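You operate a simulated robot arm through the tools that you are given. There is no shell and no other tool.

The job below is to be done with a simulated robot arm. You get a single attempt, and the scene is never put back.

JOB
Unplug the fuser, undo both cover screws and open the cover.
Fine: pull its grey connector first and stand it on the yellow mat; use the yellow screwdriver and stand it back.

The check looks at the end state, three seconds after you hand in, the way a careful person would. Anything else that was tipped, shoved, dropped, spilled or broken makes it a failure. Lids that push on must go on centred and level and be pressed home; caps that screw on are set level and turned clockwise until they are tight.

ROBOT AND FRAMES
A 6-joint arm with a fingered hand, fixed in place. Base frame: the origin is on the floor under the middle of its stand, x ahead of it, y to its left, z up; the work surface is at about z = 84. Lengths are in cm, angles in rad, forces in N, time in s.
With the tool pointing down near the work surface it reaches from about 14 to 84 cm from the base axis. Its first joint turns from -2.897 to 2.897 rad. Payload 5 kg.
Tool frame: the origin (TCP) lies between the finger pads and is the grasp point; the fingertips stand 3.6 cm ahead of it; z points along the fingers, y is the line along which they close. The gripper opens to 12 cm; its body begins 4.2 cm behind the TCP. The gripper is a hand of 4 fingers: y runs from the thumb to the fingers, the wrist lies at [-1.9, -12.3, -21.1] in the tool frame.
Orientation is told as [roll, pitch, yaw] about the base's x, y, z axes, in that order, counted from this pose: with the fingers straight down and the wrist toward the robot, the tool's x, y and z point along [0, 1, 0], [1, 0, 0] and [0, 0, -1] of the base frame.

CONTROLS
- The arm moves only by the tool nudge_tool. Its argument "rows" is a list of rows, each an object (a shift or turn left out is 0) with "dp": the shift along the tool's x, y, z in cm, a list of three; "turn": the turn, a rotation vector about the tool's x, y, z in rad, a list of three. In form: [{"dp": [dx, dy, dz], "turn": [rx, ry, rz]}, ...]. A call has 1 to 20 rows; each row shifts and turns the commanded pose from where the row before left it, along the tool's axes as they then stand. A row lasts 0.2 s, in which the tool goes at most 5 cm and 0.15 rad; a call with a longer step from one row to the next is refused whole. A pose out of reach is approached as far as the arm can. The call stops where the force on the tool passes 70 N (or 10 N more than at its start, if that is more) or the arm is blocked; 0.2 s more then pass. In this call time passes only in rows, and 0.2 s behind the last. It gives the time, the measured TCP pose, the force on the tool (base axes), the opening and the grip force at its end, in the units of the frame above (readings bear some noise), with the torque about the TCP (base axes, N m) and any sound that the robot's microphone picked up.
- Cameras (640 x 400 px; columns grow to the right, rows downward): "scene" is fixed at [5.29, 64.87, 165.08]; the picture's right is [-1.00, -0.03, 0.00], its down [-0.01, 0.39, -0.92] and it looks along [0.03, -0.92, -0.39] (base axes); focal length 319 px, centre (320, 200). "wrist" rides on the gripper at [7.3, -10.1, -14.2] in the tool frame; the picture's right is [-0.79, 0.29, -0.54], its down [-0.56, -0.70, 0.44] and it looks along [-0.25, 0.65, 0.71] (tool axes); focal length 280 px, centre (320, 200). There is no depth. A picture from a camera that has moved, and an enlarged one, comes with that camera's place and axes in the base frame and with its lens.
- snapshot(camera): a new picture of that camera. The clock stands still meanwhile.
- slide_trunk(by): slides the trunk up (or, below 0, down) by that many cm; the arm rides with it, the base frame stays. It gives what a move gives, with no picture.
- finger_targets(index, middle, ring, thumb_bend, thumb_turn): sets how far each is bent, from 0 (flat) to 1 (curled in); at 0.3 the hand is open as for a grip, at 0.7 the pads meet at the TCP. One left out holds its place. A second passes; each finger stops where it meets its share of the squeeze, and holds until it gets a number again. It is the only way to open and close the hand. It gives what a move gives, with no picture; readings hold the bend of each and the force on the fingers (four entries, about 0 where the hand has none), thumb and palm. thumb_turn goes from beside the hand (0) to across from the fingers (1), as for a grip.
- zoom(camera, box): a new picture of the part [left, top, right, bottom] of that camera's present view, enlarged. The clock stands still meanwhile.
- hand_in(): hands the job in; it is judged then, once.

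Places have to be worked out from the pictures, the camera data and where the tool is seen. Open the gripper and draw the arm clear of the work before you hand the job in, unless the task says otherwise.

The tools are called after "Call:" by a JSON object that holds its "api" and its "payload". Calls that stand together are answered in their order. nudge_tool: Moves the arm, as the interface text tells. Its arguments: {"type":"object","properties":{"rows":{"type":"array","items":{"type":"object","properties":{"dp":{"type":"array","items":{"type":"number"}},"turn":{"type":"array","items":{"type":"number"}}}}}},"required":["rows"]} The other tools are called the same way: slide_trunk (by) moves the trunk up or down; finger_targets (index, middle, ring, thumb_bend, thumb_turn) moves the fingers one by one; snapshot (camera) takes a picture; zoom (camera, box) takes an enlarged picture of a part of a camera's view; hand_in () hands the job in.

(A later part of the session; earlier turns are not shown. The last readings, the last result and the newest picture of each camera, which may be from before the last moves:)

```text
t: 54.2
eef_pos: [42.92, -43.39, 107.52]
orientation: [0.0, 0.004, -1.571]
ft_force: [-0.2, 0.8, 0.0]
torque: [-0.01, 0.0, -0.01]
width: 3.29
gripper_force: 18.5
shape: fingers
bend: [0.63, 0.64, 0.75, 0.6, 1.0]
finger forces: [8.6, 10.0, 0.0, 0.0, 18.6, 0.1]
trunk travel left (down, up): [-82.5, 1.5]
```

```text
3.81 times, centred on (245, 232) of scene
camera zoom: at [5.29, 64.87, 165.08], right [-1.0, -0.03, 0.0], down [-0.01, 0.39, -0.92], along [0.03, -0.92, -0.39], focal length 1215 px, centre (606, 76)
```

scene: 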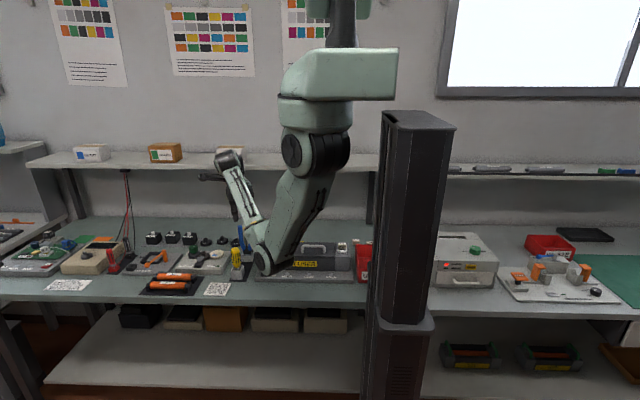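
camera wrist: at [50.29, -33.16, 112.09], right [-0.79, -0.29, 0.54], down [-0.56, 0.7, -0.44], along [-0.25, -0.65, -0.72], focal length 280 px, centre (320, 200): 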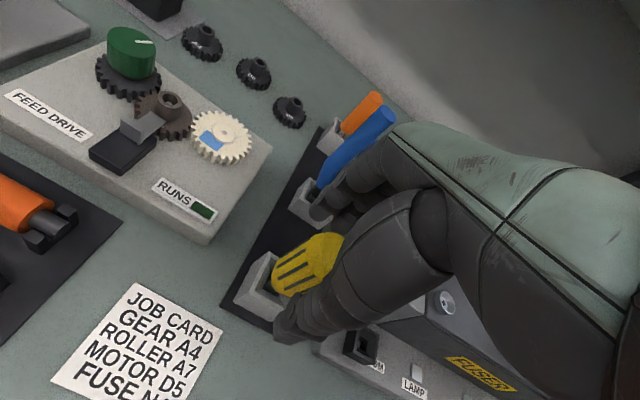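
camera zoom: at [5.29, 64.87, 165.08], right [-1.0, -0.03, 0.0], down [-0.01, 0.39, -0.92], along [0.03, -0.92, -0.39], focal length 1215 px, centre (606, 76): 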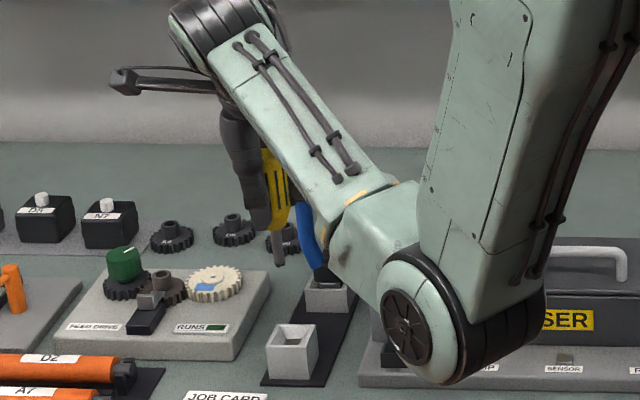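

The screwdriver is out; its tip is about 9.9 cm below the TCP, nearly on the axis. I zoom for a finer tip estimate.

Call:
{"api": "zoom", "payload": {"camera": "wrist", "box": [300, 240, 380, 300]}}

Call:
{"api": "zoom", "payload": {"camera": "wrist", "box": [310, 200, 390, 300]}}

Call:
{"api": "zoom", "payload": {"camera": "scene", "box": [255, 205, 303, 255]}}

```text
6.67 times, centred on (340, 270) of wrist
camera zoom: at [50.31, -33.27, 121.7], right [-0.79, -0.29, 0.54], down [-0.56, 0.7, -0.44], along [-0.25, -0.65, -0.72], focal length 1869 px, centre (187, -267)
```

zoom: 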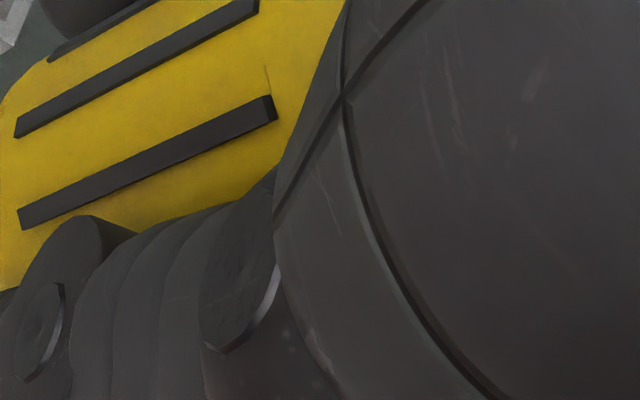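

```text
4.00 times, centred on (350, 250) of wrist
camera zoom: at [50.31, -33.27, 121.7], right [-0.79, -0.29, 0.54], down [-0.56, 0.7, -0.44], along [-0.25, -0.65, -0.72], focal length 1122 px, centre (200, 0)
```

zoom: 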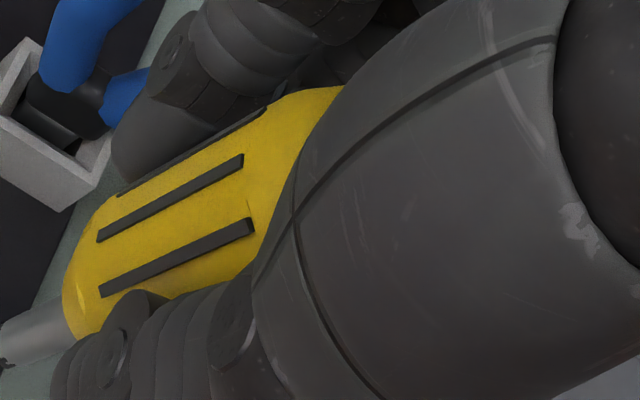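

```text
8.00 times, centred on (279, 230) of scene
camera zoom: at [5.29, 64.87, 165.08], right [-1.0, -0.03, 0.0], down [-0.01, 0.39, -0.92], along [0.03, -0.92, -0.39], focal length 2551 px, centre (648, -40)
```

zoom: 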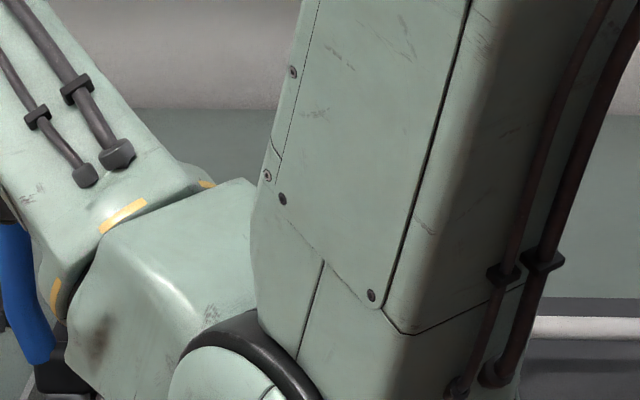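

Call:
{"api": "zoom", "payload": {"camera": "wrist", "box": [250, 255, 314, 295]}}

Call:
{"api": "zoom", "payload": {"camera": "scene", "box": [210, 215, 258, 255]}}

```text
10.00 times, centred on (282, 275) of wrist
camera zoom: at [50.31, -33.27, 121.7], right [-0.79, -0.29, 0.54], down [-0.56, 0.7, -0.44], along [-0.25, -0.65, -0.72], focal length 2804 px, centre (700, -550)
```

zoom: 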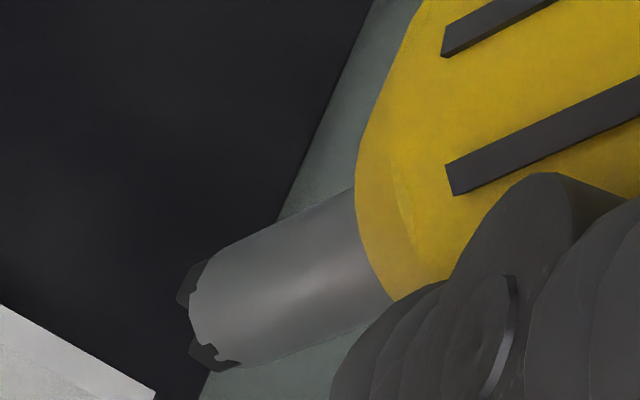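

```text
10.00 times, centred on (234, 235) of scene
camera zoom: at [5.29, 64.87, 165.08], right [-1.0, -0.03, 0.0], down [-0.01, 0.39, -0.92], along [0.03, -0.92, -0.39], focal length 3188 px, centre (1180, -150)
```

zoom: 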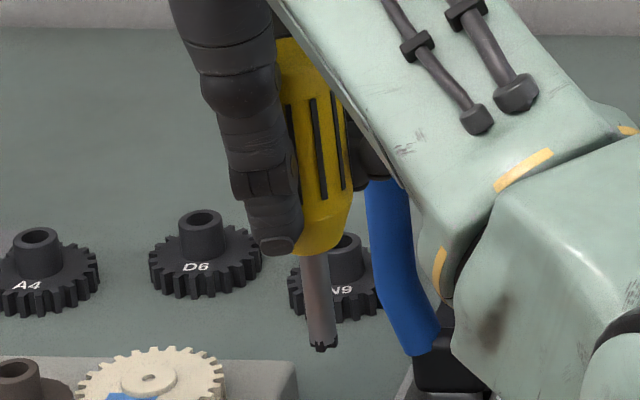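

Tip sits about (0.1, −0.45, 9.95) in the tool frame with only ~2° lean. Screw 1 (front) is near (26.8, -48.1) and screw 2 near (26.9, -54.9). I carry the driver over screw 1, keeping the tip ~4 cm above it.

Call:
{"api": "nudge_tool", "payload": {"rows": [{"dp": [0, 0, -1.5]}, {"dp": [-2.8, 0.9, 0]}, {"dp": [-3.4, 1.1, 0]}, {"dp": [-3.4, 1.1, 0]}, {"dp": [-3.4, 1.1, 0]}, {"dp": [-3.2, 1.0, 0]}]}}

Call:
{"api": "snapshot", "payload": {"camera": "wrist"}}

Call:
{"api": "zoom", "payload": {"camera": "scene", "box": [220, 150, 380, 290]}}

```text
t: 55.6
eef_pos: [26.77, -48.6, 109.0]
orientation: [0.002, 0.003, -1.571]
ft_force: [-0.4, 0.2, -0.9]
torque: [0.02, 0.01, 0.0]
width: 3.28
gripper_force: 18.7
shape: fingers
bend: [0.63, 0.64, 0.75, 0.6, 1.0]
finger forces: [8.6, 10.0, 0.0, 0.0, 18.3, 0.0]
trunk travel left (down, up): [-82.5, 1.5]
```

```text
taken
camera wrist: at [34.07, -38.41, 123.27], right [-0.79, -0.29, 0.54], down [-0.56, 0.7, -0.44], along [-0.25, -0.65, -0.72], focal length 280 px, centre (320, 200)
```

wrist: 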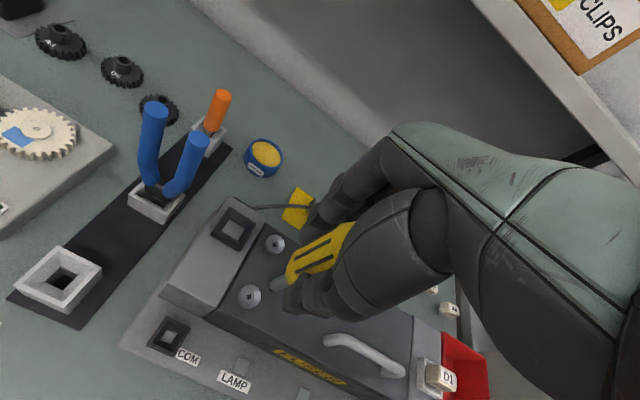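

```text
2.86 times, centred on (300, 220) of scene
camera zoom: at [5.29, 64.87, 165.08], right [-1.0, -0.03, 0.0], down [-0.01, 0.39, -0.92], along [0.03, -0.92, -0.39], focal length 911 px, centre (377, 143)
```

zoom: 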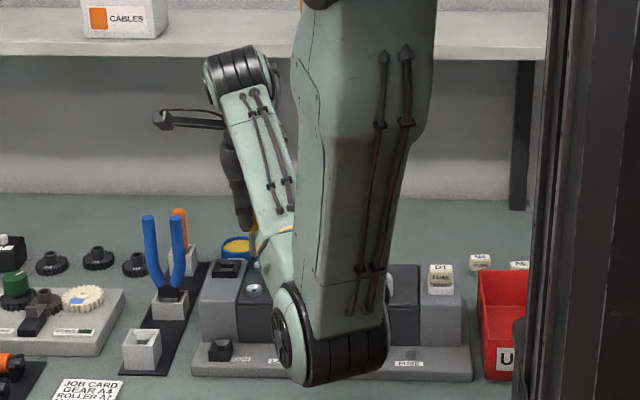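

The tip hovers over screw 1. I wind the hand clockwise first (about the tip axis, in the air) so there is plenty of counter-clockwise travel available.

Call:
{"api": "nudge_tool", "payload": {"rows": [{"dp": [-0.066, -0.02, 0], "turn": [0, 0, 0.15]}, {"dp": [-0.066, -0.02, 0], "turn": [0, 0, 0.15]}, {"dp": [-0.066, -0.02, 0], "turn": [0, 0, 0.15]}, {"dp": [-0.066, -0.02, 0], "turn": [0, 0, 0.15]}, {"dp": [-0.066, -0.02, 0], "turn": [0, 0, 0.15]}, {"dp": [-0.066, -0.02, 0], "turn": [0, 0, 0.15]}]}}

Call:
{"api": "snapshot", "payload": {"camera": "wrist"}}

Call:
{"api": "zoom", "payload": {"camera": "scene", "box": [220, 150, 380, 290]}}

```text
t: 57.0
eef_pos: [26.41, -48.51, 109.13]
orientation: [-0.002, 0.001, -2.472]
ft_force: [0.0, 0.1, -0.7]
torque: [-0.03, -0.01, -0.03]
width: 3.24
gripper_force: 19.0
shape: fingers
bend: [0.63, 0.64, 0.75, 0.6, 1.0]
finger forces: [8.7, 10.1, 0.1, 0.0, 18.2, 0.0]
trunk travel left (down, up): [-82.5, 1.5]
```

```text
taken
camera wrist: at [39.04, -47.83, 123.26], right [-0.71, 0.44, 0.54], down [0.2, 0.87, -0.44], along [-0.67, -0.21, -0.71], focal length 280 px, centre (320, 200)
```

wrist: 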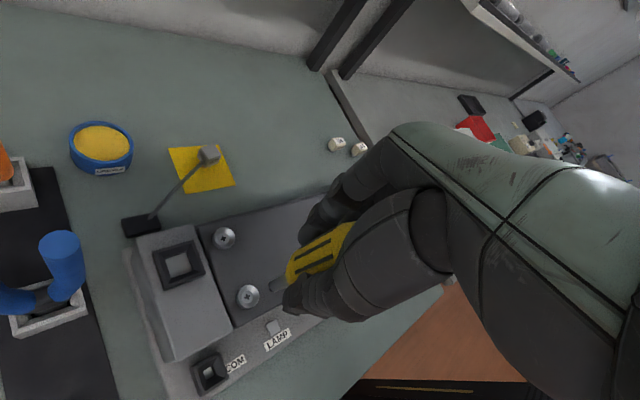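

```text
2.86 times, centred on (300, 220) of scene
camera zoom: at [5.29, 64.87, 165.08], right [-1.0, -0.03, 0.0], down [-0.01, 0.39, -0.92], along [0.03, -0.92, -0.39], focal length 911 px, centre (377, 143)
```

zoom: 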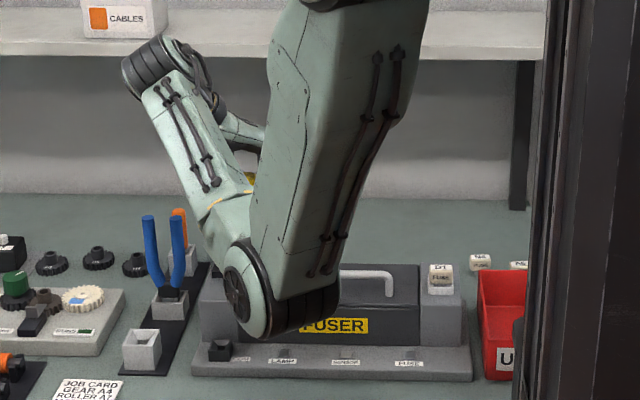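

Call:
{"api": "zoom", "payload": {"camera": "wrist", "box": [210, 260, 306, 320]}}

```text
6.67 times, centred on (258, 290) of wrist
camera zoom: at [39.04, -47.83, 123.26], right [-0.71, 0.44, 0.54], down [0.2, 0.87, -0.44], along [-0.67, -0.21, -0.71], focal length 1869 px, centre (733, -400)
```

zoom: 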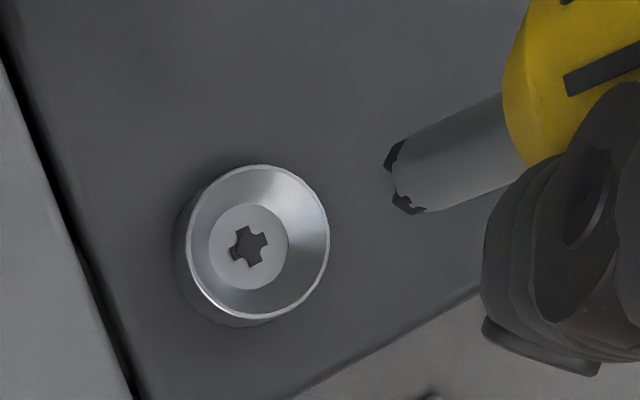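

The tip is (by the same camera) at about (26.8, -48.3) and the screw recess at (27.1, -48.4). I correct by 0.3 cm and lower until the tip is just above the cup.

Call:
{"api": "nudge_tool", "payload": {"rows": [{"dp": [0.22, -0.19, 1.0]}, {"dp": [0, 0, 1.5]}, {"dp": [0, 0, 1.3]}]}}

Call:
{"api": "zoom", "payload": {"camera": "wrist", "box": [220, 255, 316, 315]}}

```text
t: 57.8
eef_pos: [26.65, -48.31, 105.31]
orientation: [-0.003, 0.002, -2.471]
ft_force: [0.4, 0.2, -0.9]
torque: [0.0, -0.01, 0.01]
width: 3.26
gripper_force: 18.5
shape: fingers
bend: [0.63, 0.64, 0.75, 0.6, 1.0]
finger forces: [8.7, 10.0, 0.1, 0.0, 18.2, 0.1]
trunk travel left (down, up): [-82.5, 1.5]
```

```text
6.67 times, centred on (268, 285) of wrist
camera zoom: at [39.21, -47.75, 119.49], right [-0.72, 0.44, 0.54], down [0.2, 0.88, -0.44], along [-0.67, -0.21, -0.71], focal length 1869 px, centre (667, -367)
```

zoom: 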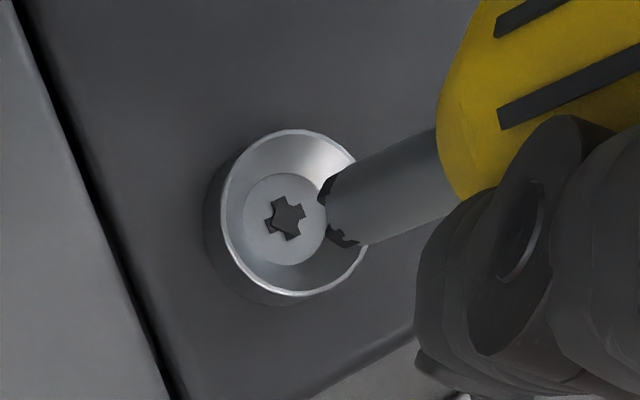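

The tip is ~0.3 cm off in y by this view. I correct and descend a little more into the cup.

Call:
{"api": "nudge_tool", "payload": {"rows": [{"dp": [0.17, 0.25, 0.2]}, {"dp": [0, 0, 0.4]}, {"dp": [0, 0, 0.3]}]}}

Call:
{"api": "zoom", "payload": {"camera": "wrist", "box": [220, 255, 316, 315]}}

```text
t: 58.6
eef_pos: [26.68, -48.64, 104.45]
orientation: [-0.002, 0.002, -2.471]
ft_force: [0.2, 0.2, -0.9]
torque: [-0.01, -0.02, 0.0]
width: 3.24
gripper_force: 18.4
shape: fingers
bend: [0.63, 0.64, 0.75, 0.6, 1.0]
finger forces: [8.7, 10.1, 0.1, 0.0, 18.3, 0.1]
trunk travel left (down, up): [-82.5, 1.5]
```

```text
6.67 times, centred on (268, 285) of wrist
camera zoom: at [39.13, -48.06, 118.54], right [-0.72, 0.44, 0.54], down [0.2, 0.88, -0.44], along [-0.67, -0.21, -0.71], focal length 1869 px, centre (667, -367)
```

zoom: 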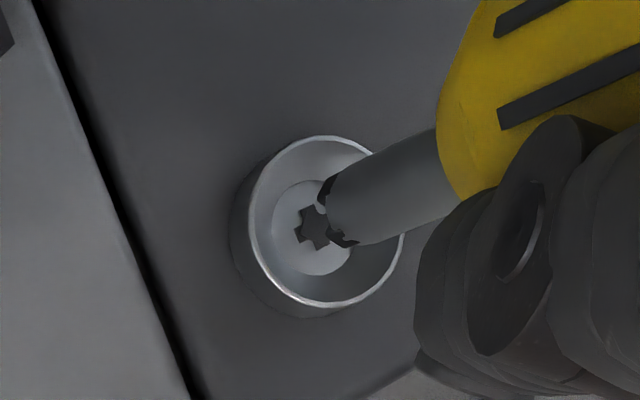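

Alignment looks good: the tip will land in the recess after roughly 0.7 cm more. I lower in small steps watching the force.

Call:
{"api": "nudge_tool", "payload": {"rows": [{"dp": [0, 0, 0.25]}, {"dp": [0, 0, 0.25]}]}}

Call:
{"api": "zoom", "payload": {"camera": "wrist", "box": [220, 255, 316, 315]}}

```text
t: 59.2
eef_pos: [26.71, -48.66, 103.94]
orientation: [-0.003, 0.002, -2.471]
ft_force: [0.1, -0.4, -0.8]
torque: [-0.01, -0.04, 0.0]
width: 3.24
gripper_force: 18.3
shape: fingers
bend: [0.63, 0.64, 0.75, 0.6, 1.0]
finger forces: [8.6, 10.2, 0.1, 0.0, 18.3, 0.0]
trunk travel left (down, up): [-82.5, 1.5]
```

```text
6.67 times, centred on (268, 285) of wrist
camera zoom: at [39.17, -48.04, 118.06], right [-0.72, 0.44, 0.54], down [0.2, 0.88, -0.44], along [-0.67, -0.21, -0.71], focal length 1869 px, centre (667, -367)
```

zoom: 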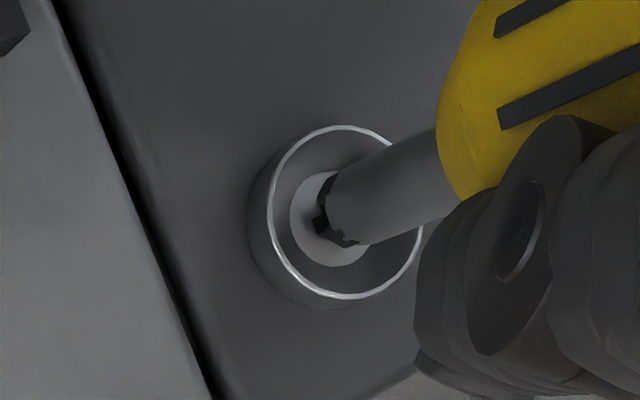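

Call:
{"api": "nudge_tool", "payload": {"rows": [{"dp": [0, 0, 0.15]}, {"dp": [0, 0, 0.15]}]}}

Call:
{"api": "zoom", "payload": {"camera": "wrist", "box": [220, 255, 316, 315]}}

```text
t: 59.8
eef_pos: [26.72, -48.62, 103.53]
orientation: [-0.002, 0.002, -2.469]
ft_force: [0.6, 0.2, -0.3]
torque: [0.0, 0.0, -0.02]
width: 3.26
gripper_force: 19.1
shape: fingers
bend: [0.63, 0.64, 0.75, 0.6, 1.0]
finger forces: [8.8, 10.2, 0.0, 0.0, 18.5, 0.0]
trunk travel left (down, up): [-82.5, 1.5]
```

```text
6.67 times, centred on (268, 285) of wrist
camera zoom: at [39.2, -48.02, 117.7], right [-0.72, 0.44, 0.54], down [0.2, 0.88, -0.44], along [-0.67, -0.21, -0.71], focal length 1869 px, centre (667, -367)
```

zoom: 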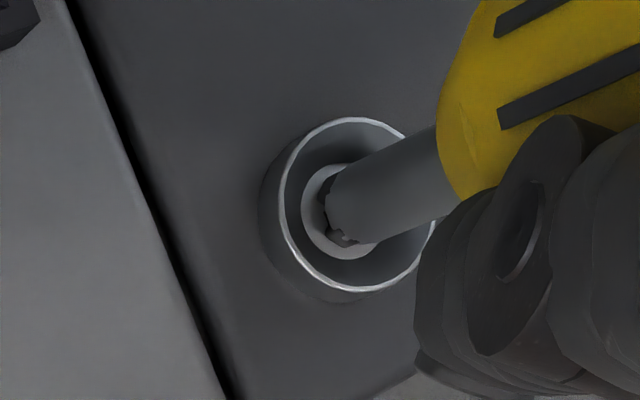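

No contact force yet; I keep lowering in 0.15 cm steps.

Call:
{"api": "nudge_tool", "payload": {"rows": [{"dp": [0, 0, 0.15]}, {"dp": [0, 0, 0.15]}]}}

Call:
{"api": "zoom", "payload": {"camera": "wrist", "box": [220, 255, 316, 315]}}

```text
t: 60.4
eef_pos: [26.64, -48.68, 103.49]
orientation: [-0.001, 0.0, -2.469]
ft_force: [0.7, -0.5, 9.5]
torque: [0.07, -0.08, 0.0]
width: 3.23
gripper_force: 19.5
shape: fingers
bend: [0.63, 0.64, 0.75, 0.6, 1.0]
finger forces: [9.3, 10.6, 0.1, 0.0, 19.3, 0.0]
trunk travel left (down, up): [-82.5, 1.5]
```

```text
6.67 times, centred on (268, 285) of wrist
camera zoom: at [39.15, -48.01, 117.58], right [-0.72, 0.44, 0.54], down [0.2, 0.87, -0.44], along [-0.67, -0.21, -0.71], focal length 1869 px, centre (667, -367)
```

zoom: 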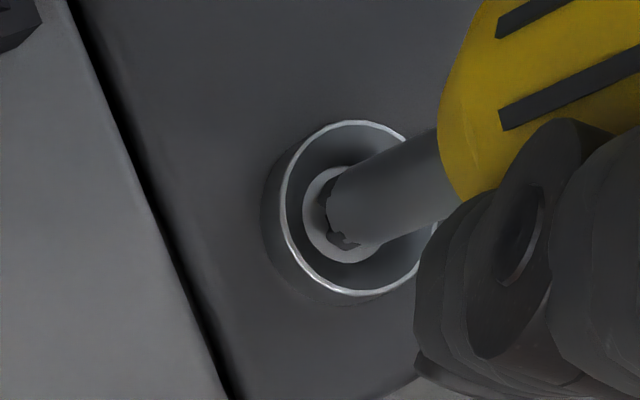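

The tip sits on the screw with 9.5 N. I turn counter-clockwise about the tip axis, a few rows first, and check force and torque.

Call:
{"api": "nudge_tool", "payload": {"rows": [{"dp": [0.065, 0.01, 0], "turn": [0, 0, -0.15]}, {"dp": [0.065, 0.01, 0], "turn": [0, 0, -0.15]}, {"dp": [0.065, 0.01, 0], "turn": [0, 0, -0.15]}]}}

Call:
{"api": "snapshot", "payload": {"camera": "wrist"}}

Call:
{"api": "zoom", "payload": {"camera": "wrist", "box": [220, 255, 316, 315]}}

```text
t: 61.2
eef_pos: [26.82, -48.81, 103.39]
orientation: [0.001, 0.0, -2.018]
ft_force: [0.1, 0.5, 12.5]
torque: [0.17, -0.13, -0.04]
width: 3.21
gripper_force: 20.2
shape: fingers
bend: [0.63, 0.64, 0.75, 0.61, 1.0]
finger forces: [9.3, 10.6, 0.0, 0.0, 19.6, 0.0]
trunk travel left (down, up): [-82.5, 1.5]
```

```text
taken
camera wrist: at [37.76, -42.73, 117.56], right [-0.84, 0.08, 0.54], down [-0.2, 0.87, -0.44], along [-0.51, -0.48, -0.71], focal length 280 px, centre (320, 200)
```

wrist: 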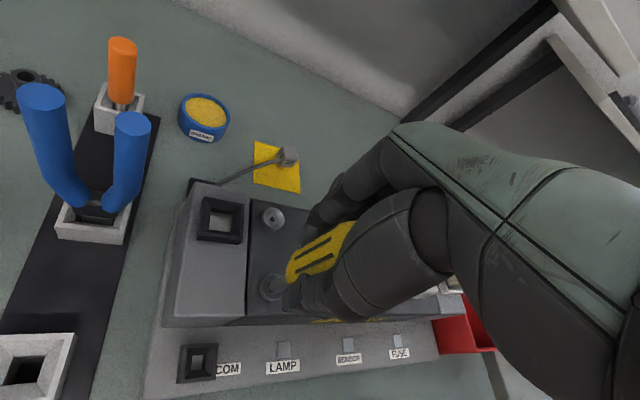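

```text
6.67 times, centred on (268, 285) of wrist
camera zoom: at [37.76, -42.73, 117.56], right [-0.84, 0.08, 0.54], down [-0.2, 0.87, -0.44], along [-0.51, -0.48, -0.71], focal length 1869 px, centre (667, -367)
```

zoom: 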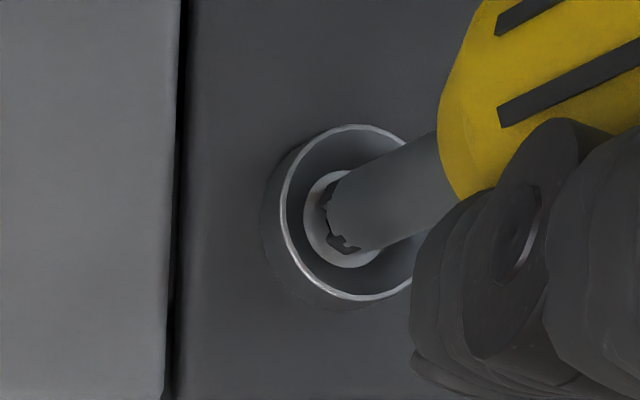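

Little torque so far. I keep turning counter-clockwise with slightly more downward pressure.

Call:
{"api": "nudge_tool", "payload": {"rows": [{"dp": [0.065, 0.01, 0.08], "turn": [0, 0, -0.15]}, {"dp": [0.065, 0.01, 0.03], "turn": [0, 0, -0.15]}, {"dp": [0.065, 0.01, 0], "turn": [0, 0, -0.15]}, {"dp": [0.065, 0.01, 0], "turn": [0, 0, -0.15]}]}}

Call:
{"api": "zoom", "payload": {"camera": "wrist", "box": [220, 255, 316, 315]}}

```text
t: 62.2
eef_pos: [27.0, -48.76, 103.19]
orientation: [0.003, 0.002, -1.42]
ft_force: [1.1, 1.2, 11.7]
torque: [0.16, -0.04, -0.06]
width: 3.1
gripper_force: 19.3
shape: fingers
bend: [0.63, 0.64, 0.75, 0.61, 1.0]
finger forces: [9.2, 10.9, 0.0, 0.0, 18.1, 0.1]
trunk travel left (down, up): [-82.5, 1.5]
```

```text
6.67 times, centred on (268, 285) of wrist
camera zoom: at [32.7, -37.73, 117.49], right [-0.74, -0.41, 0.54], down [-0.66, 0.61, -0.44], along [-0.15, -0.68, -0.72], focal length 1869 px, centre (667, -367)
```

zoom: 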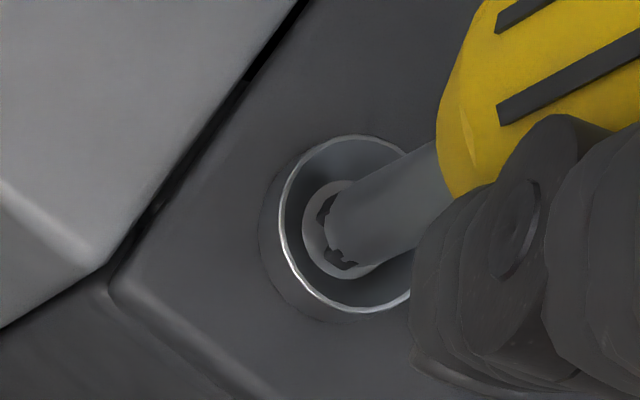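

The bits are still visible, so the tip isn't in the recess. I had taken the visible far edge of the shaft as its centre; the true tip centre is about (−0.16, −0.17) in the tool frame, ~0.35 cm off the screw. I lift slightly, shift, and lower again.

Call:
{"api": "nudge_tool", "payload": {"rows": [{"dp": [0, 0, -0.5]}, {"dp": [0.08, -0.33, 0]}]}}

Call:
{"api": "zoom", "payload": {"camera": "wrist", "box": [236, 260, 300, 300]}}

```text
t: 62.8
eef_pos: [27.06, -48.53, 103.67]
orientation: [0.0, 0.004, -1.422]
ft_force: [0.3, -1.0, -1.0]
torque: [-0.13, 0.01, 0.0]
width: 3.14
gripper_force: 18.6
shape: fingers
bend: [0.63, 0.64, 0.75, 0.61, 1.0]
finger forces: [9.3, 10.8, 0.0, 0.0, 17.0, 0.0]
trunk travel left (down, up): [-82.5, 1.5]
```

```text
10.00 times, centred on (268, 280) of wrist
camera zoom: at [32.81, -37.42, 117.81], right [-0.74, -0.4, 0.54], down [-0.66, 0.61, -0.44], along [-0.15, -0.68, -0.72], focal length 2804 px, centre (840, -600)
```

zoom: 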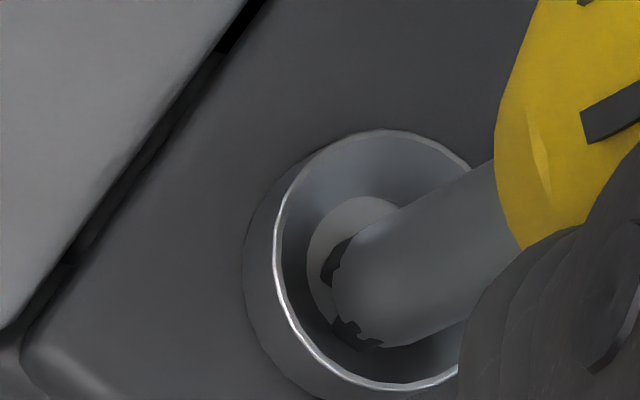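

Call:
{"api": "zoom", "payload": {"camera": "wrist", "box": [258, 270, 290, 290]}}

Call:
{"api": "zoom", "payload": {"camera": "scene", "box": [264, 222, 312, 252]}}

```text
16.00 times, centred on (274, 280) of wrist
camera zoom: at [32.81, -37.42, 117.81], right [-0.74, -0.4, 0.54], down [-0.66, 0.61, -0.44], along [-0.15, -0.68, -0.72], focal length 4486 px, centre (1056, -1080)
```

zoom: 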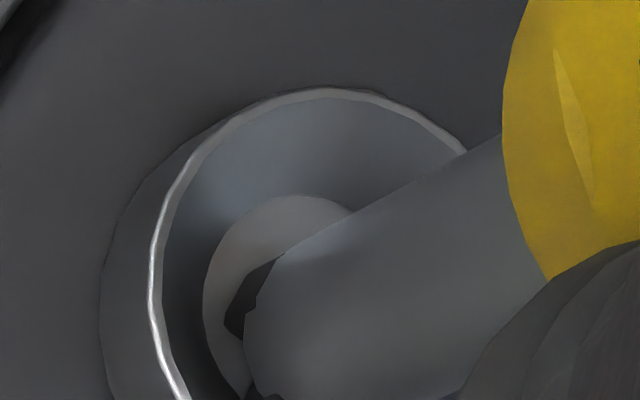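

```text
13.33 times, centred on (288, 237) of scene
camera zoom: at [5.29, 64.87, 165.08], right [-1.0, -0.03, 0.0], down [-0.01, 0.39, -0.92], along [0.03, -0.92, -0.39], focal length 4251 px, centre (747, -293)
```

zoom: 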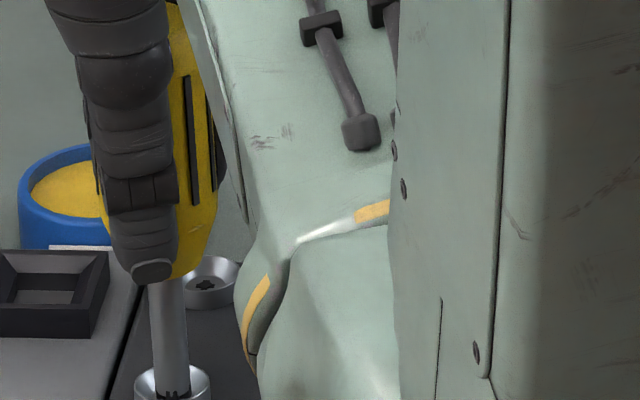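

The scene camera can see the tip in the cup. I zoom there for alignment.

Call:
{"api": "zoom", "payload": {"camera": "scene", "box": [264, 238, 290, 258]}}

Call:
{"api": "zoom", "payload": {"camera": "wrist", "box": [255, 273, 287, 293]}}

```text
16.00 times, centred on (277, 248) of scene
camera zoom: at [5.29, 64.87, 165.08], right [-1.0, -0.03, 0.0], down [-0.01, 0.39, -0.92], along [0.03, -0.92, -0.39], focal length 5102 px, centre (1008, -568)
```

zoom: 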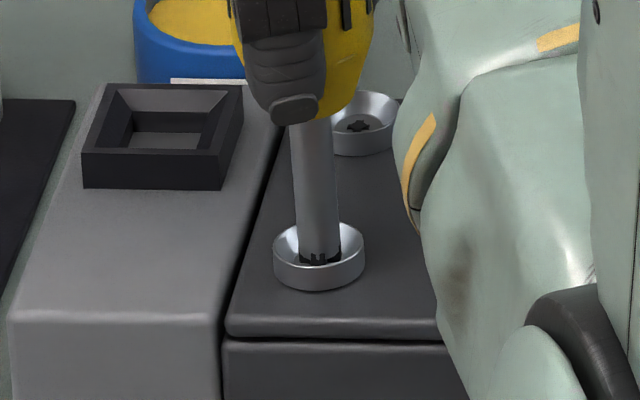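

```text
16.00 times, centred on (271, 283) of wrist
camera zoom: at [32.81, -37.42, 117.81], right [-0.74, -0.4, 0.54], down [-0.66, 0.61, -0.44], along [-0.15, -0.68, -0.72], focal length 4486 px, centre (1104, -1128)
```

zoom: 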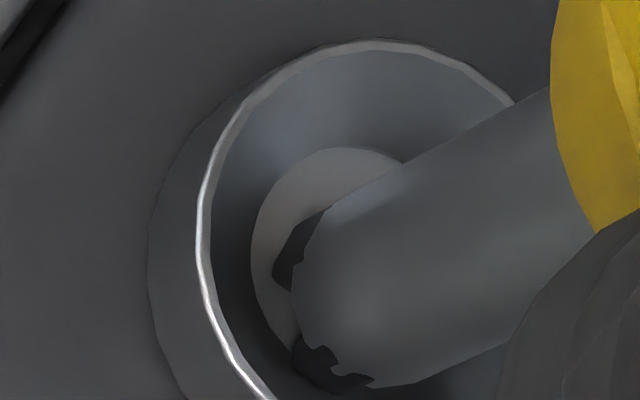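

The scene view shows the tip too far toward the camera by about 0.35 cm, so my shift went the wrong way. I shift back and compare in both cameras.

Call:
{"api": "nudge_tool", "payload": {"rows": [{"dp": [-0.02, 0.33, 0]}]}}

Call:
{"api": "zoom", "payload": {"camera": "scene", "box": [264, 238, 290, 258]}}

Call:
{"api": "zoom", "payload": {"camera": "wrist", "box": [255, 273, 287, 293]}}

```text
t: 63.2
eef_pos: [27.13, -48.89, 103.69]
orientation: [-0.001, 0.005, -1.421]
ft_force: [0.4, 0.0, 0.1]
torque: [-0.03, 0.01, 0.04]
width: 3.13
gripper_force: 18.3
shape: fingers
bend: [0.63, 0.64, 0.75, 0.61, 1.0]
finger forces: [9.0, 10.3, 0.1, 0.0, 17.1, 0.0]
trunk travel left (down, up): [-82.5, 1.5]
```

```text
16.00 times, centred on (277, 248) of scene
camera zoom: at [5.29, 64.87, 165.08], right [-1.0, -0.03, 0.0], down [-0.01, 0.39, -0.92], along [0.03, -0.92, -0.39], focal length 5102 px, centre (1008, -568)
```

zoom: 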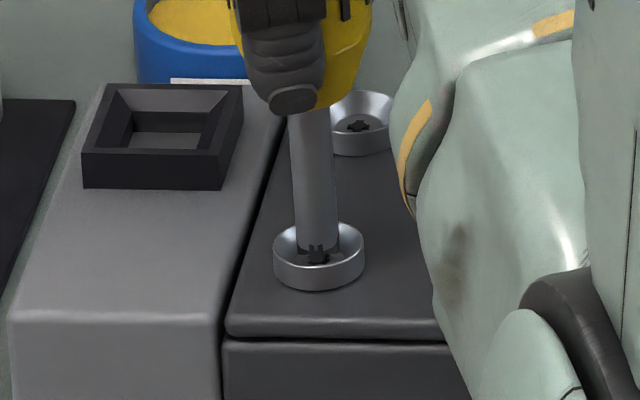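

```text
16.00 times, centred on (271, 283) of wrist
camera zoom: at [32.89, -37.85, 117.85], right [-0.74, -0.41, 0.54], down [-0.66, 0.61, -0.44], along [-0.15, -0.68, -0.72], focal length 4486 px, centre (1104, -1128)
```

zoom: 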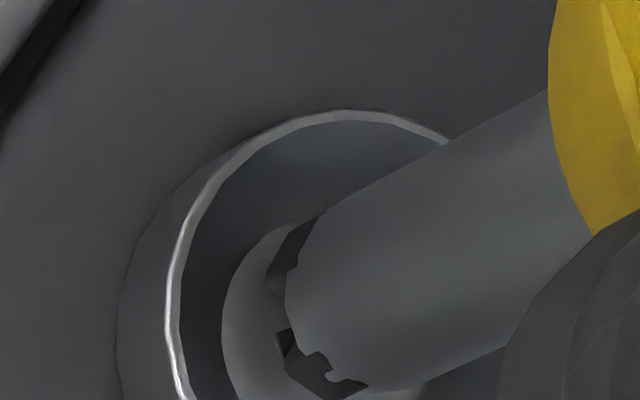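

Now the recess shows right under the bits; alignment is within 0.1 cm. I lower onto the screw again with light pressure.

Call:
{"api": "nudge_tool", "payload": {"rows": [{"dp": [0, -0.05, 0.25]}, {"dp": [0, 0, 0.25]}, {"dp": [0, 0, 0.1]}]}}

Call:
{"api": "zoom", "payload": {"camera": "scene", "box": [264, 238, 290, 258]}}

Call:
{"api": "zoom", "payload": {"camera": "wrist", "box": [255, 273, 287, 293]}}

```text
t: 64.0
eef_pos: [27.07, -48.93, 103.31]
orientation: [-0.001, -0.002, -1.421]
ft_force: [1.3, 0.0, 13.1]
torque: [0.12, 0.02, 0.03]
width: 3.11
gripper_force: 19.2
shape: fingers
bend: [0.63, 0.64, 0.75, 0.61, 1.0]
finger forces: [9.5, 11.0, 0.0, 0.0, 18.0, 0.0]
trunk travel left (down, up): [-82.5, 1.5]
```

```text
16.00 times, centred on (277, 248) of scene
camera zoom: at [5.29, 64.87, 165.08], right [-1.0, -0.03, 0.0], down [-0.01, 0.39, -0.92], along [0.03, -0.92, -0.39], focal length 5102 px, centre (1008, -568)
```

zoom: 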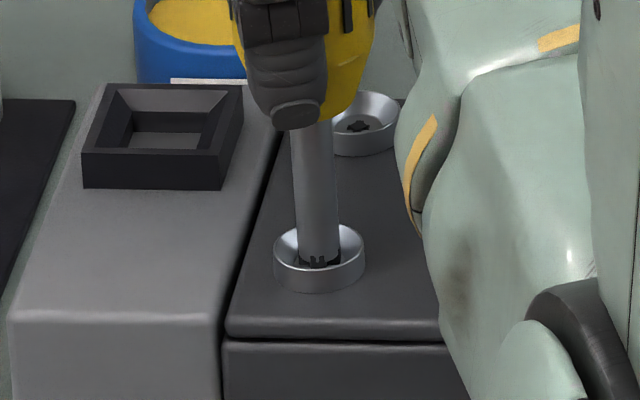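

```text
16.00 times, centred on (271, 283) of wrist
camera zoom: at [32.8, -37.67, 117.44], right [-0.74, -0.4, 0.54], down [-0.66, 0.61, -0.44], along [-0.15, -0.68, -0.71], focal length 4486 px, centre (1104, -1128)
```

zoom: 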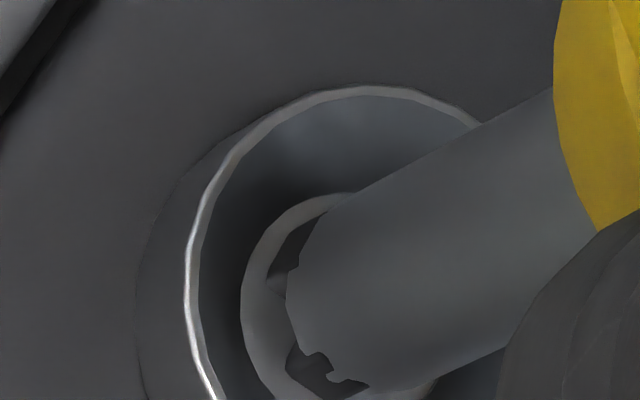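

By both views the tip is on the screw axis now. Before turning more, I lift a little to see whether the earlier turning has moved the screw.

Call:
{"api": "nudge_tool", "payload": {"rows": [{"dp": [0, 0, -0.6]}, {"dp": [0, 0, -0.9]}, {"dp": [0, 0, -0.6]}]}}

Call:
{"api": "zoom", "payload": {"camera": "wrist", "box": [236, 270, 300, 310]}}

Call:
{"api": "zoom", "payload": {"camera": "scene", "box": [264, 232, 290, 252]}}

```text
t: 64.8
eef_pos: [26.85, -48.92, 105.28]
orientation: [0.0, 0.005, -1.421]
ft_force: [-0.2, 1.3, -0.8]
torque: [0.02, -0.02, 0.04]
width: 3.12
gripper_force: 18.2
shape: fingers
bend: [0.63, 0.64, 0.75, 0.61, 1.0]
finger forces: [9.0, 10.6, 0.0, 0.1, 17.2, 0.0]
trunk travel left (down, up): [-82.5, 1.5]
```

```text
10.00 times, centred on (268, 290) of wrist
camera zoom: at [32.75, -37.78, 119.36], right [-0.74, -0.41, 0.54], down [-0.66, 0.61, -0.44], along [-0.15, -0.68, -0.72], focal length 2804 px, centre (840, -700)
```

zoom: 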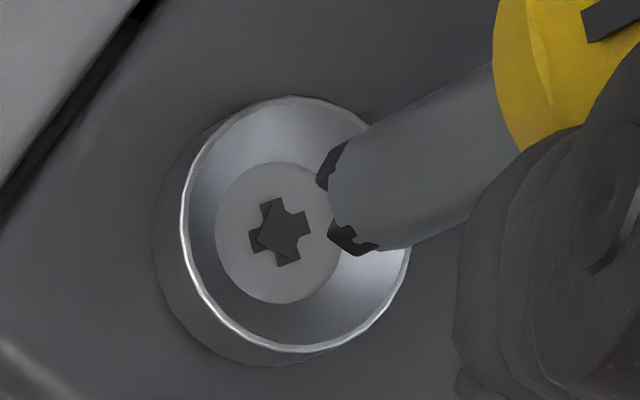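

```text
16.00 times, centred on (277, 242) of scene
camera zoom: at [5.29, 64.87, 165.08], right [-1.0, -0.03, 0.0], down [-0.01, 0.39, -0.92], along [0.03, -0.92, -0.39], focal length 5102 px, centre (1008, -472)
```

zoom: 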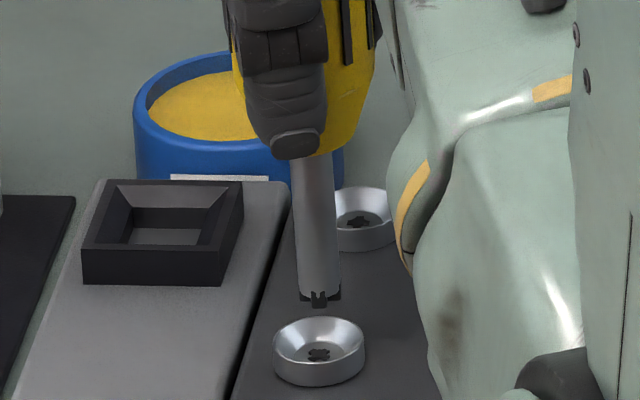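

The recess cross has clearly turned: its arms were aligned with the base axes before and now stand about 58° rotated, matching my ~60° turn. So the driver does engage and the screw is undoing. I lower again and keep turning counter-clockwise.

Call:
{"api": "nudge_tool", "payload": {"rows": [{"dp": [0, 0, 0.9]}, {"dp": [0, 0, 0.6]}, {"dp": [0, 0, 0.3]}, {"dp": [0, 0, 0.25]}]}}

Call:
{"api": "nudge_tool", "payload": {"rows": [{"dp": [0.0725, -0.0355, 0.02], "turn": [0, 0, -0.15]}, {"dp": [0.0725, -0.0355, 0], "turn": [0, 0, -0.15]}, {"dp": [0.0725, -0.0355, 0], "turn": [0, 0, -0.15]}, {"dp": [0.0725, -0.0355, 0], "turn": [0, 0, -0.15]}, {"dp": [0.0725, -0.0355, 0], "turn": [0, 0, -0.15]}]}}

Call:
{"api": "zoom", "payload": {"camera": "wrist", "box": [236, 260, 300, 300]}}

Call:
{"api": "zoom", "payload": {"camera": "scene", "box": [240, 180, 340, 260]}}

```text
t: 65.8
eef_pos: [26.93, -48.87, 103.39]
orientation: [0.0, 0.0, -1.421]
ft_force: [0.2, 0.6, 6.3]
torque: [0.05, -0.01, 0.0]
width: 3.13
gripper_force: 18.7
shape: fingers
bend: [0.63, 0.64, 0.75, 0.61, 1.0]
finger forces: [9.2, 10.9, 0.0, 0.1, 17.4, 0.0]
trunk travel left (down, up): [-82.5, 1.5]
```

```text
t: 67.0
eef_pos: [27.22, -48.47, 103.18]
orientation: [0.001, 0.0, -0.67]
ft_force: [0.6, 0.2, 16.4]
torque: [0.03, 0.06, -0.05]
width: 3.09
gripper_force: 19.7
shape: fingers
bend: [0.63, 0.64, 0.75, 0.61, 1.0]
finger forces: [9.7, 12.0, 0.0, 0.1, 18.5, 0.1]
trunk travel left (down, up): [-82.5, 1.5]
```

```text
10.00 times, centred on (268, 280) of wrist
camera zoom: at [23.91, -36.49, 117.46], right [-0.26, -0.8, 0.54], down [-0.9, 0.0, -0.44], along [0.36, -0.6, -0.71], focal length 2804 px, centre (840, -600)
```

zoom: 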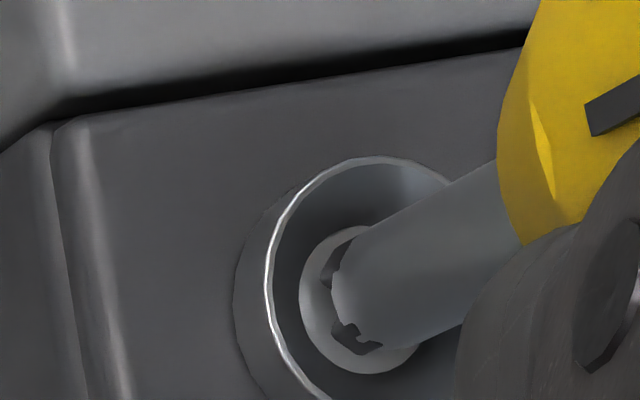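

```text
5.00 times, centred on (290, 220) of scene
camera zoom: at [5.29, 64.87, 165.08], right [-1.0, -0.03, 0.0], down [-0.01, 0.39, -0.92], along [0.03, -0.92, -0.39], focal length 1594 px, centre (470, 100)
```

zoom: 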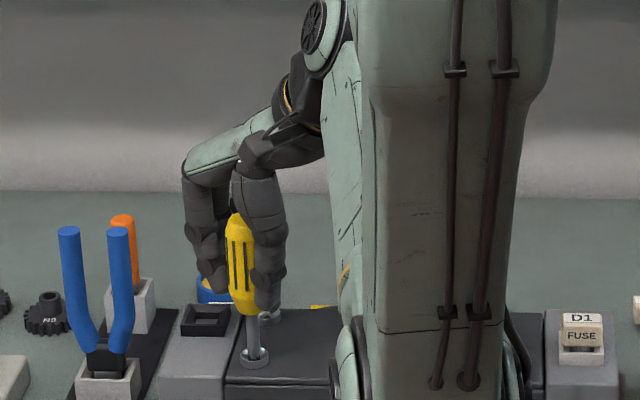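

The tip stays centred. Before turning further I check the arm's elbow clearance over the fuser.

Call:
{"api": "snapshot", "payload": {"camera": "scene"}}

Call:
{"api": "snapshot", "payload": {"camera": "wrist"}}

```text
taken
```

scene: 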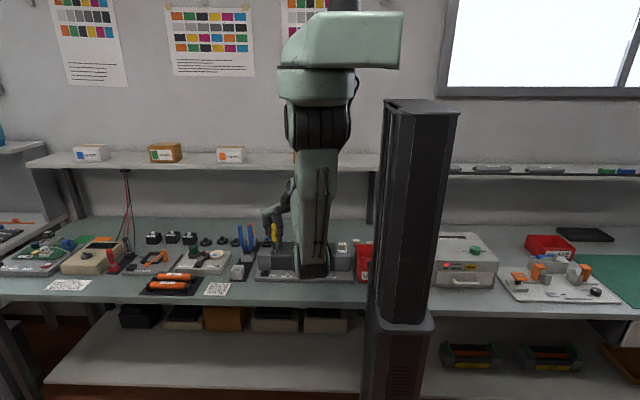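

```text
taken
camera wrist: at [23.91, -36.49, 117.46], right [-0.26, -0.8, 0.54], down [-0.9, 0.0, -0.44], along [0.36, -0.6, -0.71], focal length 280 px, centre (320, 200)
```

wrist: 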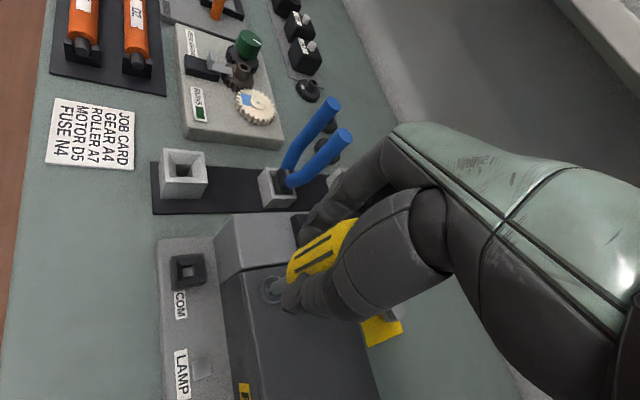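

Elbow is high and clear. I continue turning counter-clockwise.

Call:
{"api": "nudge_tool", "payload": {"rows": [{"dp": [0.0725, -0.0355, -0.03], "turn": [0, 0, -0.15]}, {"dp": [0.0725, -0.0355, 0], "turn": [0, 0, -0.15]}, {"dp": [0.0725, -0.0355, 0], "turn": [0, 0, -0.15]}, {"dp": [0.0725, -0.0355, 0], "turn": [0, 0, -0.15]}]}}

Call:
{"api": "zoom", "payload": {"camera": "wrist", "box": [236, 260, 300, 300]}}

Call:
{"api": "zoom", "payload": {"camera": "scene", "box": [250, 215, 314, 255]}}

```text
t: 68.0
eef_pos: [27.2, -48.22, 103.29]
orientation: [0.002, -0.002, -0.068]
ft_force: [1.0, -0.3, 19.6]
torque: [0.02, 0.16, -0.05]
width: 3.1
gripper_force: 20.5
shape: fingers
bend: [0.63, 0.64, 0.75, 0.61, 1.0]
finger forces: [9.9, 12.5, 0.1, 0.0, 19.1, 0.0]
trunk travel left (down, up): [-82.5, 1.5]
```

```text
10.00 times, centred on (268, 280) of wrist
camera zoom: at [17.7, -40.2, 117.46], right [0.23, -0.81, 0.54], down [-0.74, -0.51, -0.44], along [0.64, -0.3, -0.71], focal length 2804 px, centre (840, -600)
```

zoom: 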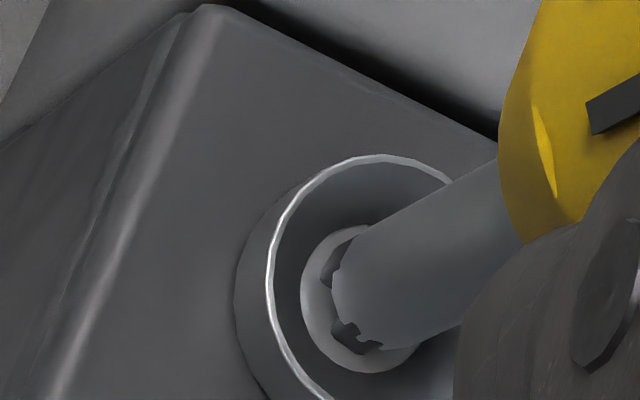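

```text
10.00 times, centred on (282, 235) of scene
camera zoom: at [5.29, 64.87, 165.08], right [-1.0, -0.03, 0.0], down [-0.01, 0.39, -0.92], along [0.03, -0.92, -0.39], focal length 3188 px, centre (700, -150)
```

zoom: 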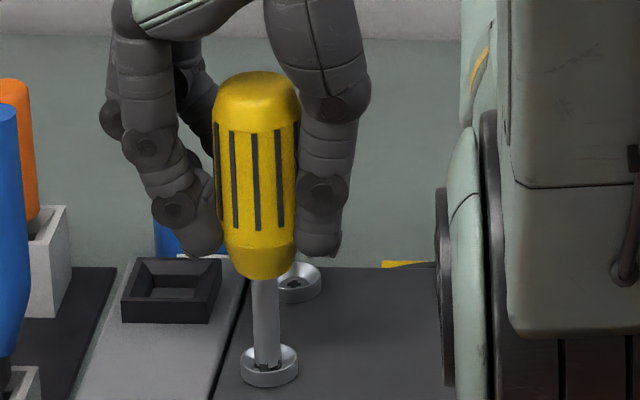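

The force rises slowly, so the screw is backing out upward. I ease up slightly and keep turning.

Call:
{"api": "nudge_tool", "payload": {"rows": [{"dp": [0.0725, -0.0355, -0.08], "turn": [0, 0, -0.15]}, {"dp": [0.0725, -0.0355, -0.02], "turn": [0, 0, -0.15]}, {"dp": [0.0725, -0.0355, -0.02], "turn": [0, 0, -0.15]}]}}

Call:
{"api": "zoom", "payload": {"camera": "scene", "box": [240, 180, 340, 260]}}

```text
t: 68.8
eef_pos: [27.1, -48.04, 103.25]
orientation: [0.001, 0.0, 0.381]
ft_force: [-0.1, 0.4, 14.8]
torque: [-0.01, 0.12, -0.05]
width: 3.14
gripper_force: 19.9
shape: fingers
bend: [0.63, 0.64, 0.75, 0.61, 1.0]
finger forces: [9.8, 11.9, 0.1, 0.0, 18.8, 0.1]
trunk travel left (down, up): [-82.5, 1.5]
```

```text
5.00 times, centred on (290, 220) of scene
camera zoom: at [5.29, 64.87, 165.08], right [-1.0, -0.03, 0.0], down [-0.01, 0.39, -0.92], along [0.03, -0.92, -0.39], focal length 1594 px, centre (470, 100)
```

zoom: 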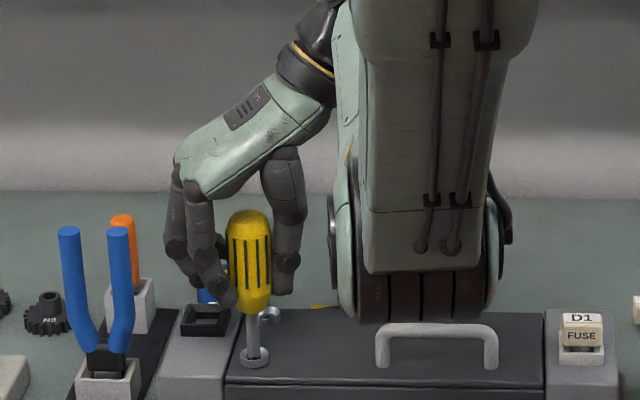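

Elbow remains well above the fuser. I continue the turn.

Call:
{"api": "nudge_tool", "payload": {"rows": [{"dp": [0.0725, -0.0355, -0.03], "turn": [0, 0, -0.15]}, {"dp": [0.0725, -0.0355, -0.02], "turn": [0, 0, -0.15]}, {"dp": [0.0725, -0.0355, -0.02], "turn": [0, 0, -0.15]}]}}

Call:
{"api": "zoom", "payload": {"camera": "scene", "box": [240, 180, 340, 260]}}

Call:
{"api": "zoom", "payload": {"camera": "wrist", "box": [236, 260, 300, 300]}}

```text
t: 69.6
eef_pos: [27.77, -49.04, 101.81]
orientation: [0.004, 0.0, 0.831]
ft_force: [0.0, 2.0, 6.2]
torque: [0.22, 0.12, -0.02]
width: 1.93
gripper_force: 15.7
shape: fingers
bend: [0.71, 0.65, 0.75, 0.65, 1.0]
finger forces: [6.9, 7.5, 4.7, 0.0, 12.6, 0.0]
out of reach, approached as far as the arm can: row 2, 3
trunk travel left (down, up): [-82.5, 1.5]
```

```text
5.00 times, centred on (290, 220) of scene
camera zoom: at [5.29, 64.87, 165.08], right [-1.0, -0.03, 0.0], down [-0.01, 0.39, -0.92], along [0.03, -0.92, -0.39], focal length 1594 px, centre (470, 100)
```

zoom: 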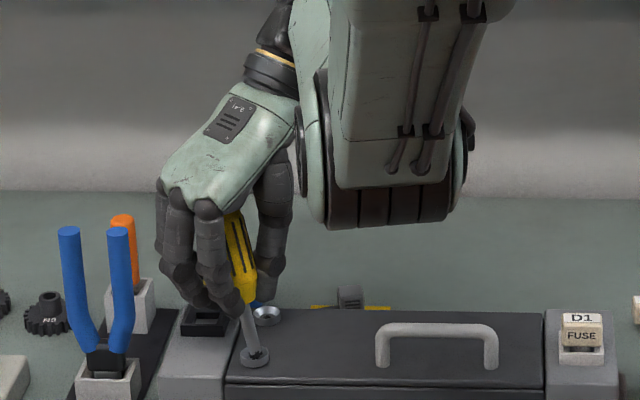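

```text
10.00 times, centred on (268, 280) of wrist
camera zoom: at [15.68, -51.59, 115.95], right [0.78, -0.32, 0.54], down [-0.06, -0.89, -0.45], along [0.63, 0.32, -0.71], focal length 2804 px, centre (840, -600)
```

zoom: 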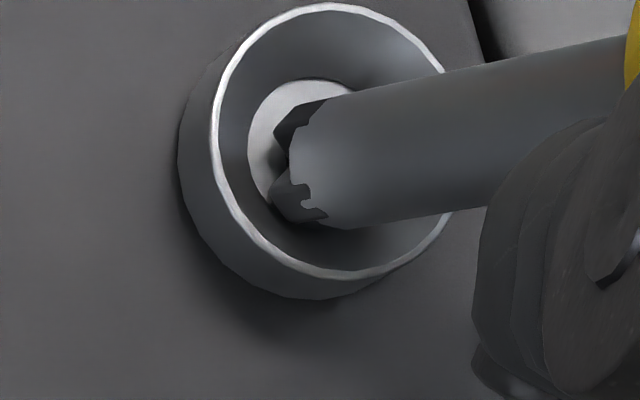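

The last rows hit a reach limit: the hand sank 1.4 cm and the driver tilted in the grip. The tip is still inside the cup. I lift gently straight up to free it and then look.

Call:
{"api": "nudge_tool", "payload": {"rows": [{"dp": [0, 0, -0.7], "turn": [0, 0, 0.05]}, {"dp": [0, 0, -0.7], "turn": [0, 0, 0.05]}, {"dp": [0, 0, -0.7], "turn": [0, 0, 0.1]}]}}

Call:
{"api": "zoom", "payload": {"camera": "scene", "box": [240, 180, 340, 260]}}

Call:
{"api": "snapshot", "payload": {"camera": "wrist"}}

```text
t: 70.4
eef_pos: [27.73, -48.9, 104.06]
orientation: [0.001, -0.003, 0.626]
ft_force: [0.0, -0.6, -0.6]
torque: [-0.02, 0.03, -0.01]
width: 1.99
gripper_force: 14.8
shape: fingers
bend: [0.71, 0.65, 0.75, 0.65, 1.0]
finger forces: [5.9, 8.0, 2.1, 0.0, 12.9, 0.0]
trunk travel left (down, up): [-82.5, 1.5]
```

```text
5.00 times, centred on (290, 220) of scene
camera zoom: at [5.29, 64.87, 165.08], right [-1.0, -0.03, 0.0], down [-0.01, 0.39, -0.92], along [0.03, -0.92, -0.39], focal length 1594 px, centre (470, 100)
```

zoom: 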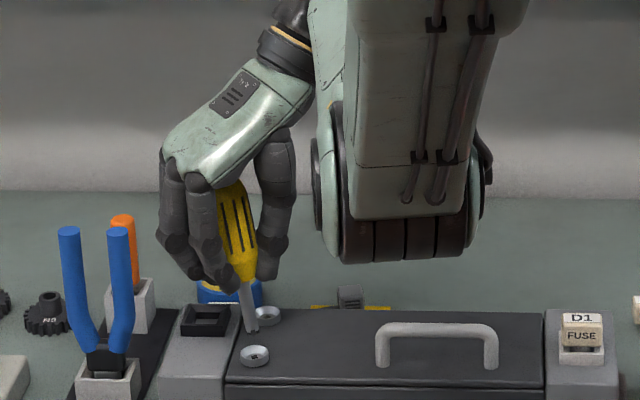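

```text
taken
camera wrist: at [15.31, -48.88, 118.21], right [0.7, -0.47, 0.54], down [-0.24, -0.86, -0.44], along [0.68, 0.18, -0.71], focal length 280 px, centre (320, 200)
```

wrist: 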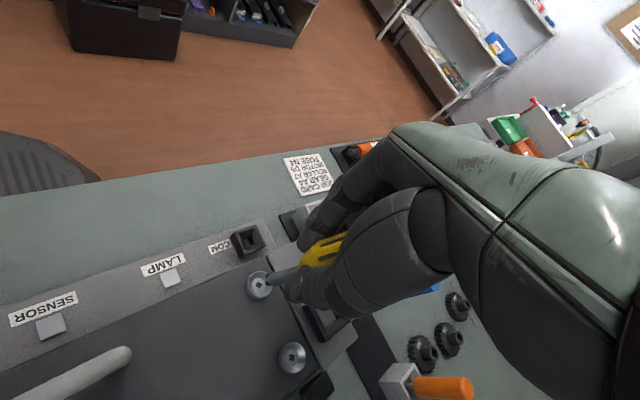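

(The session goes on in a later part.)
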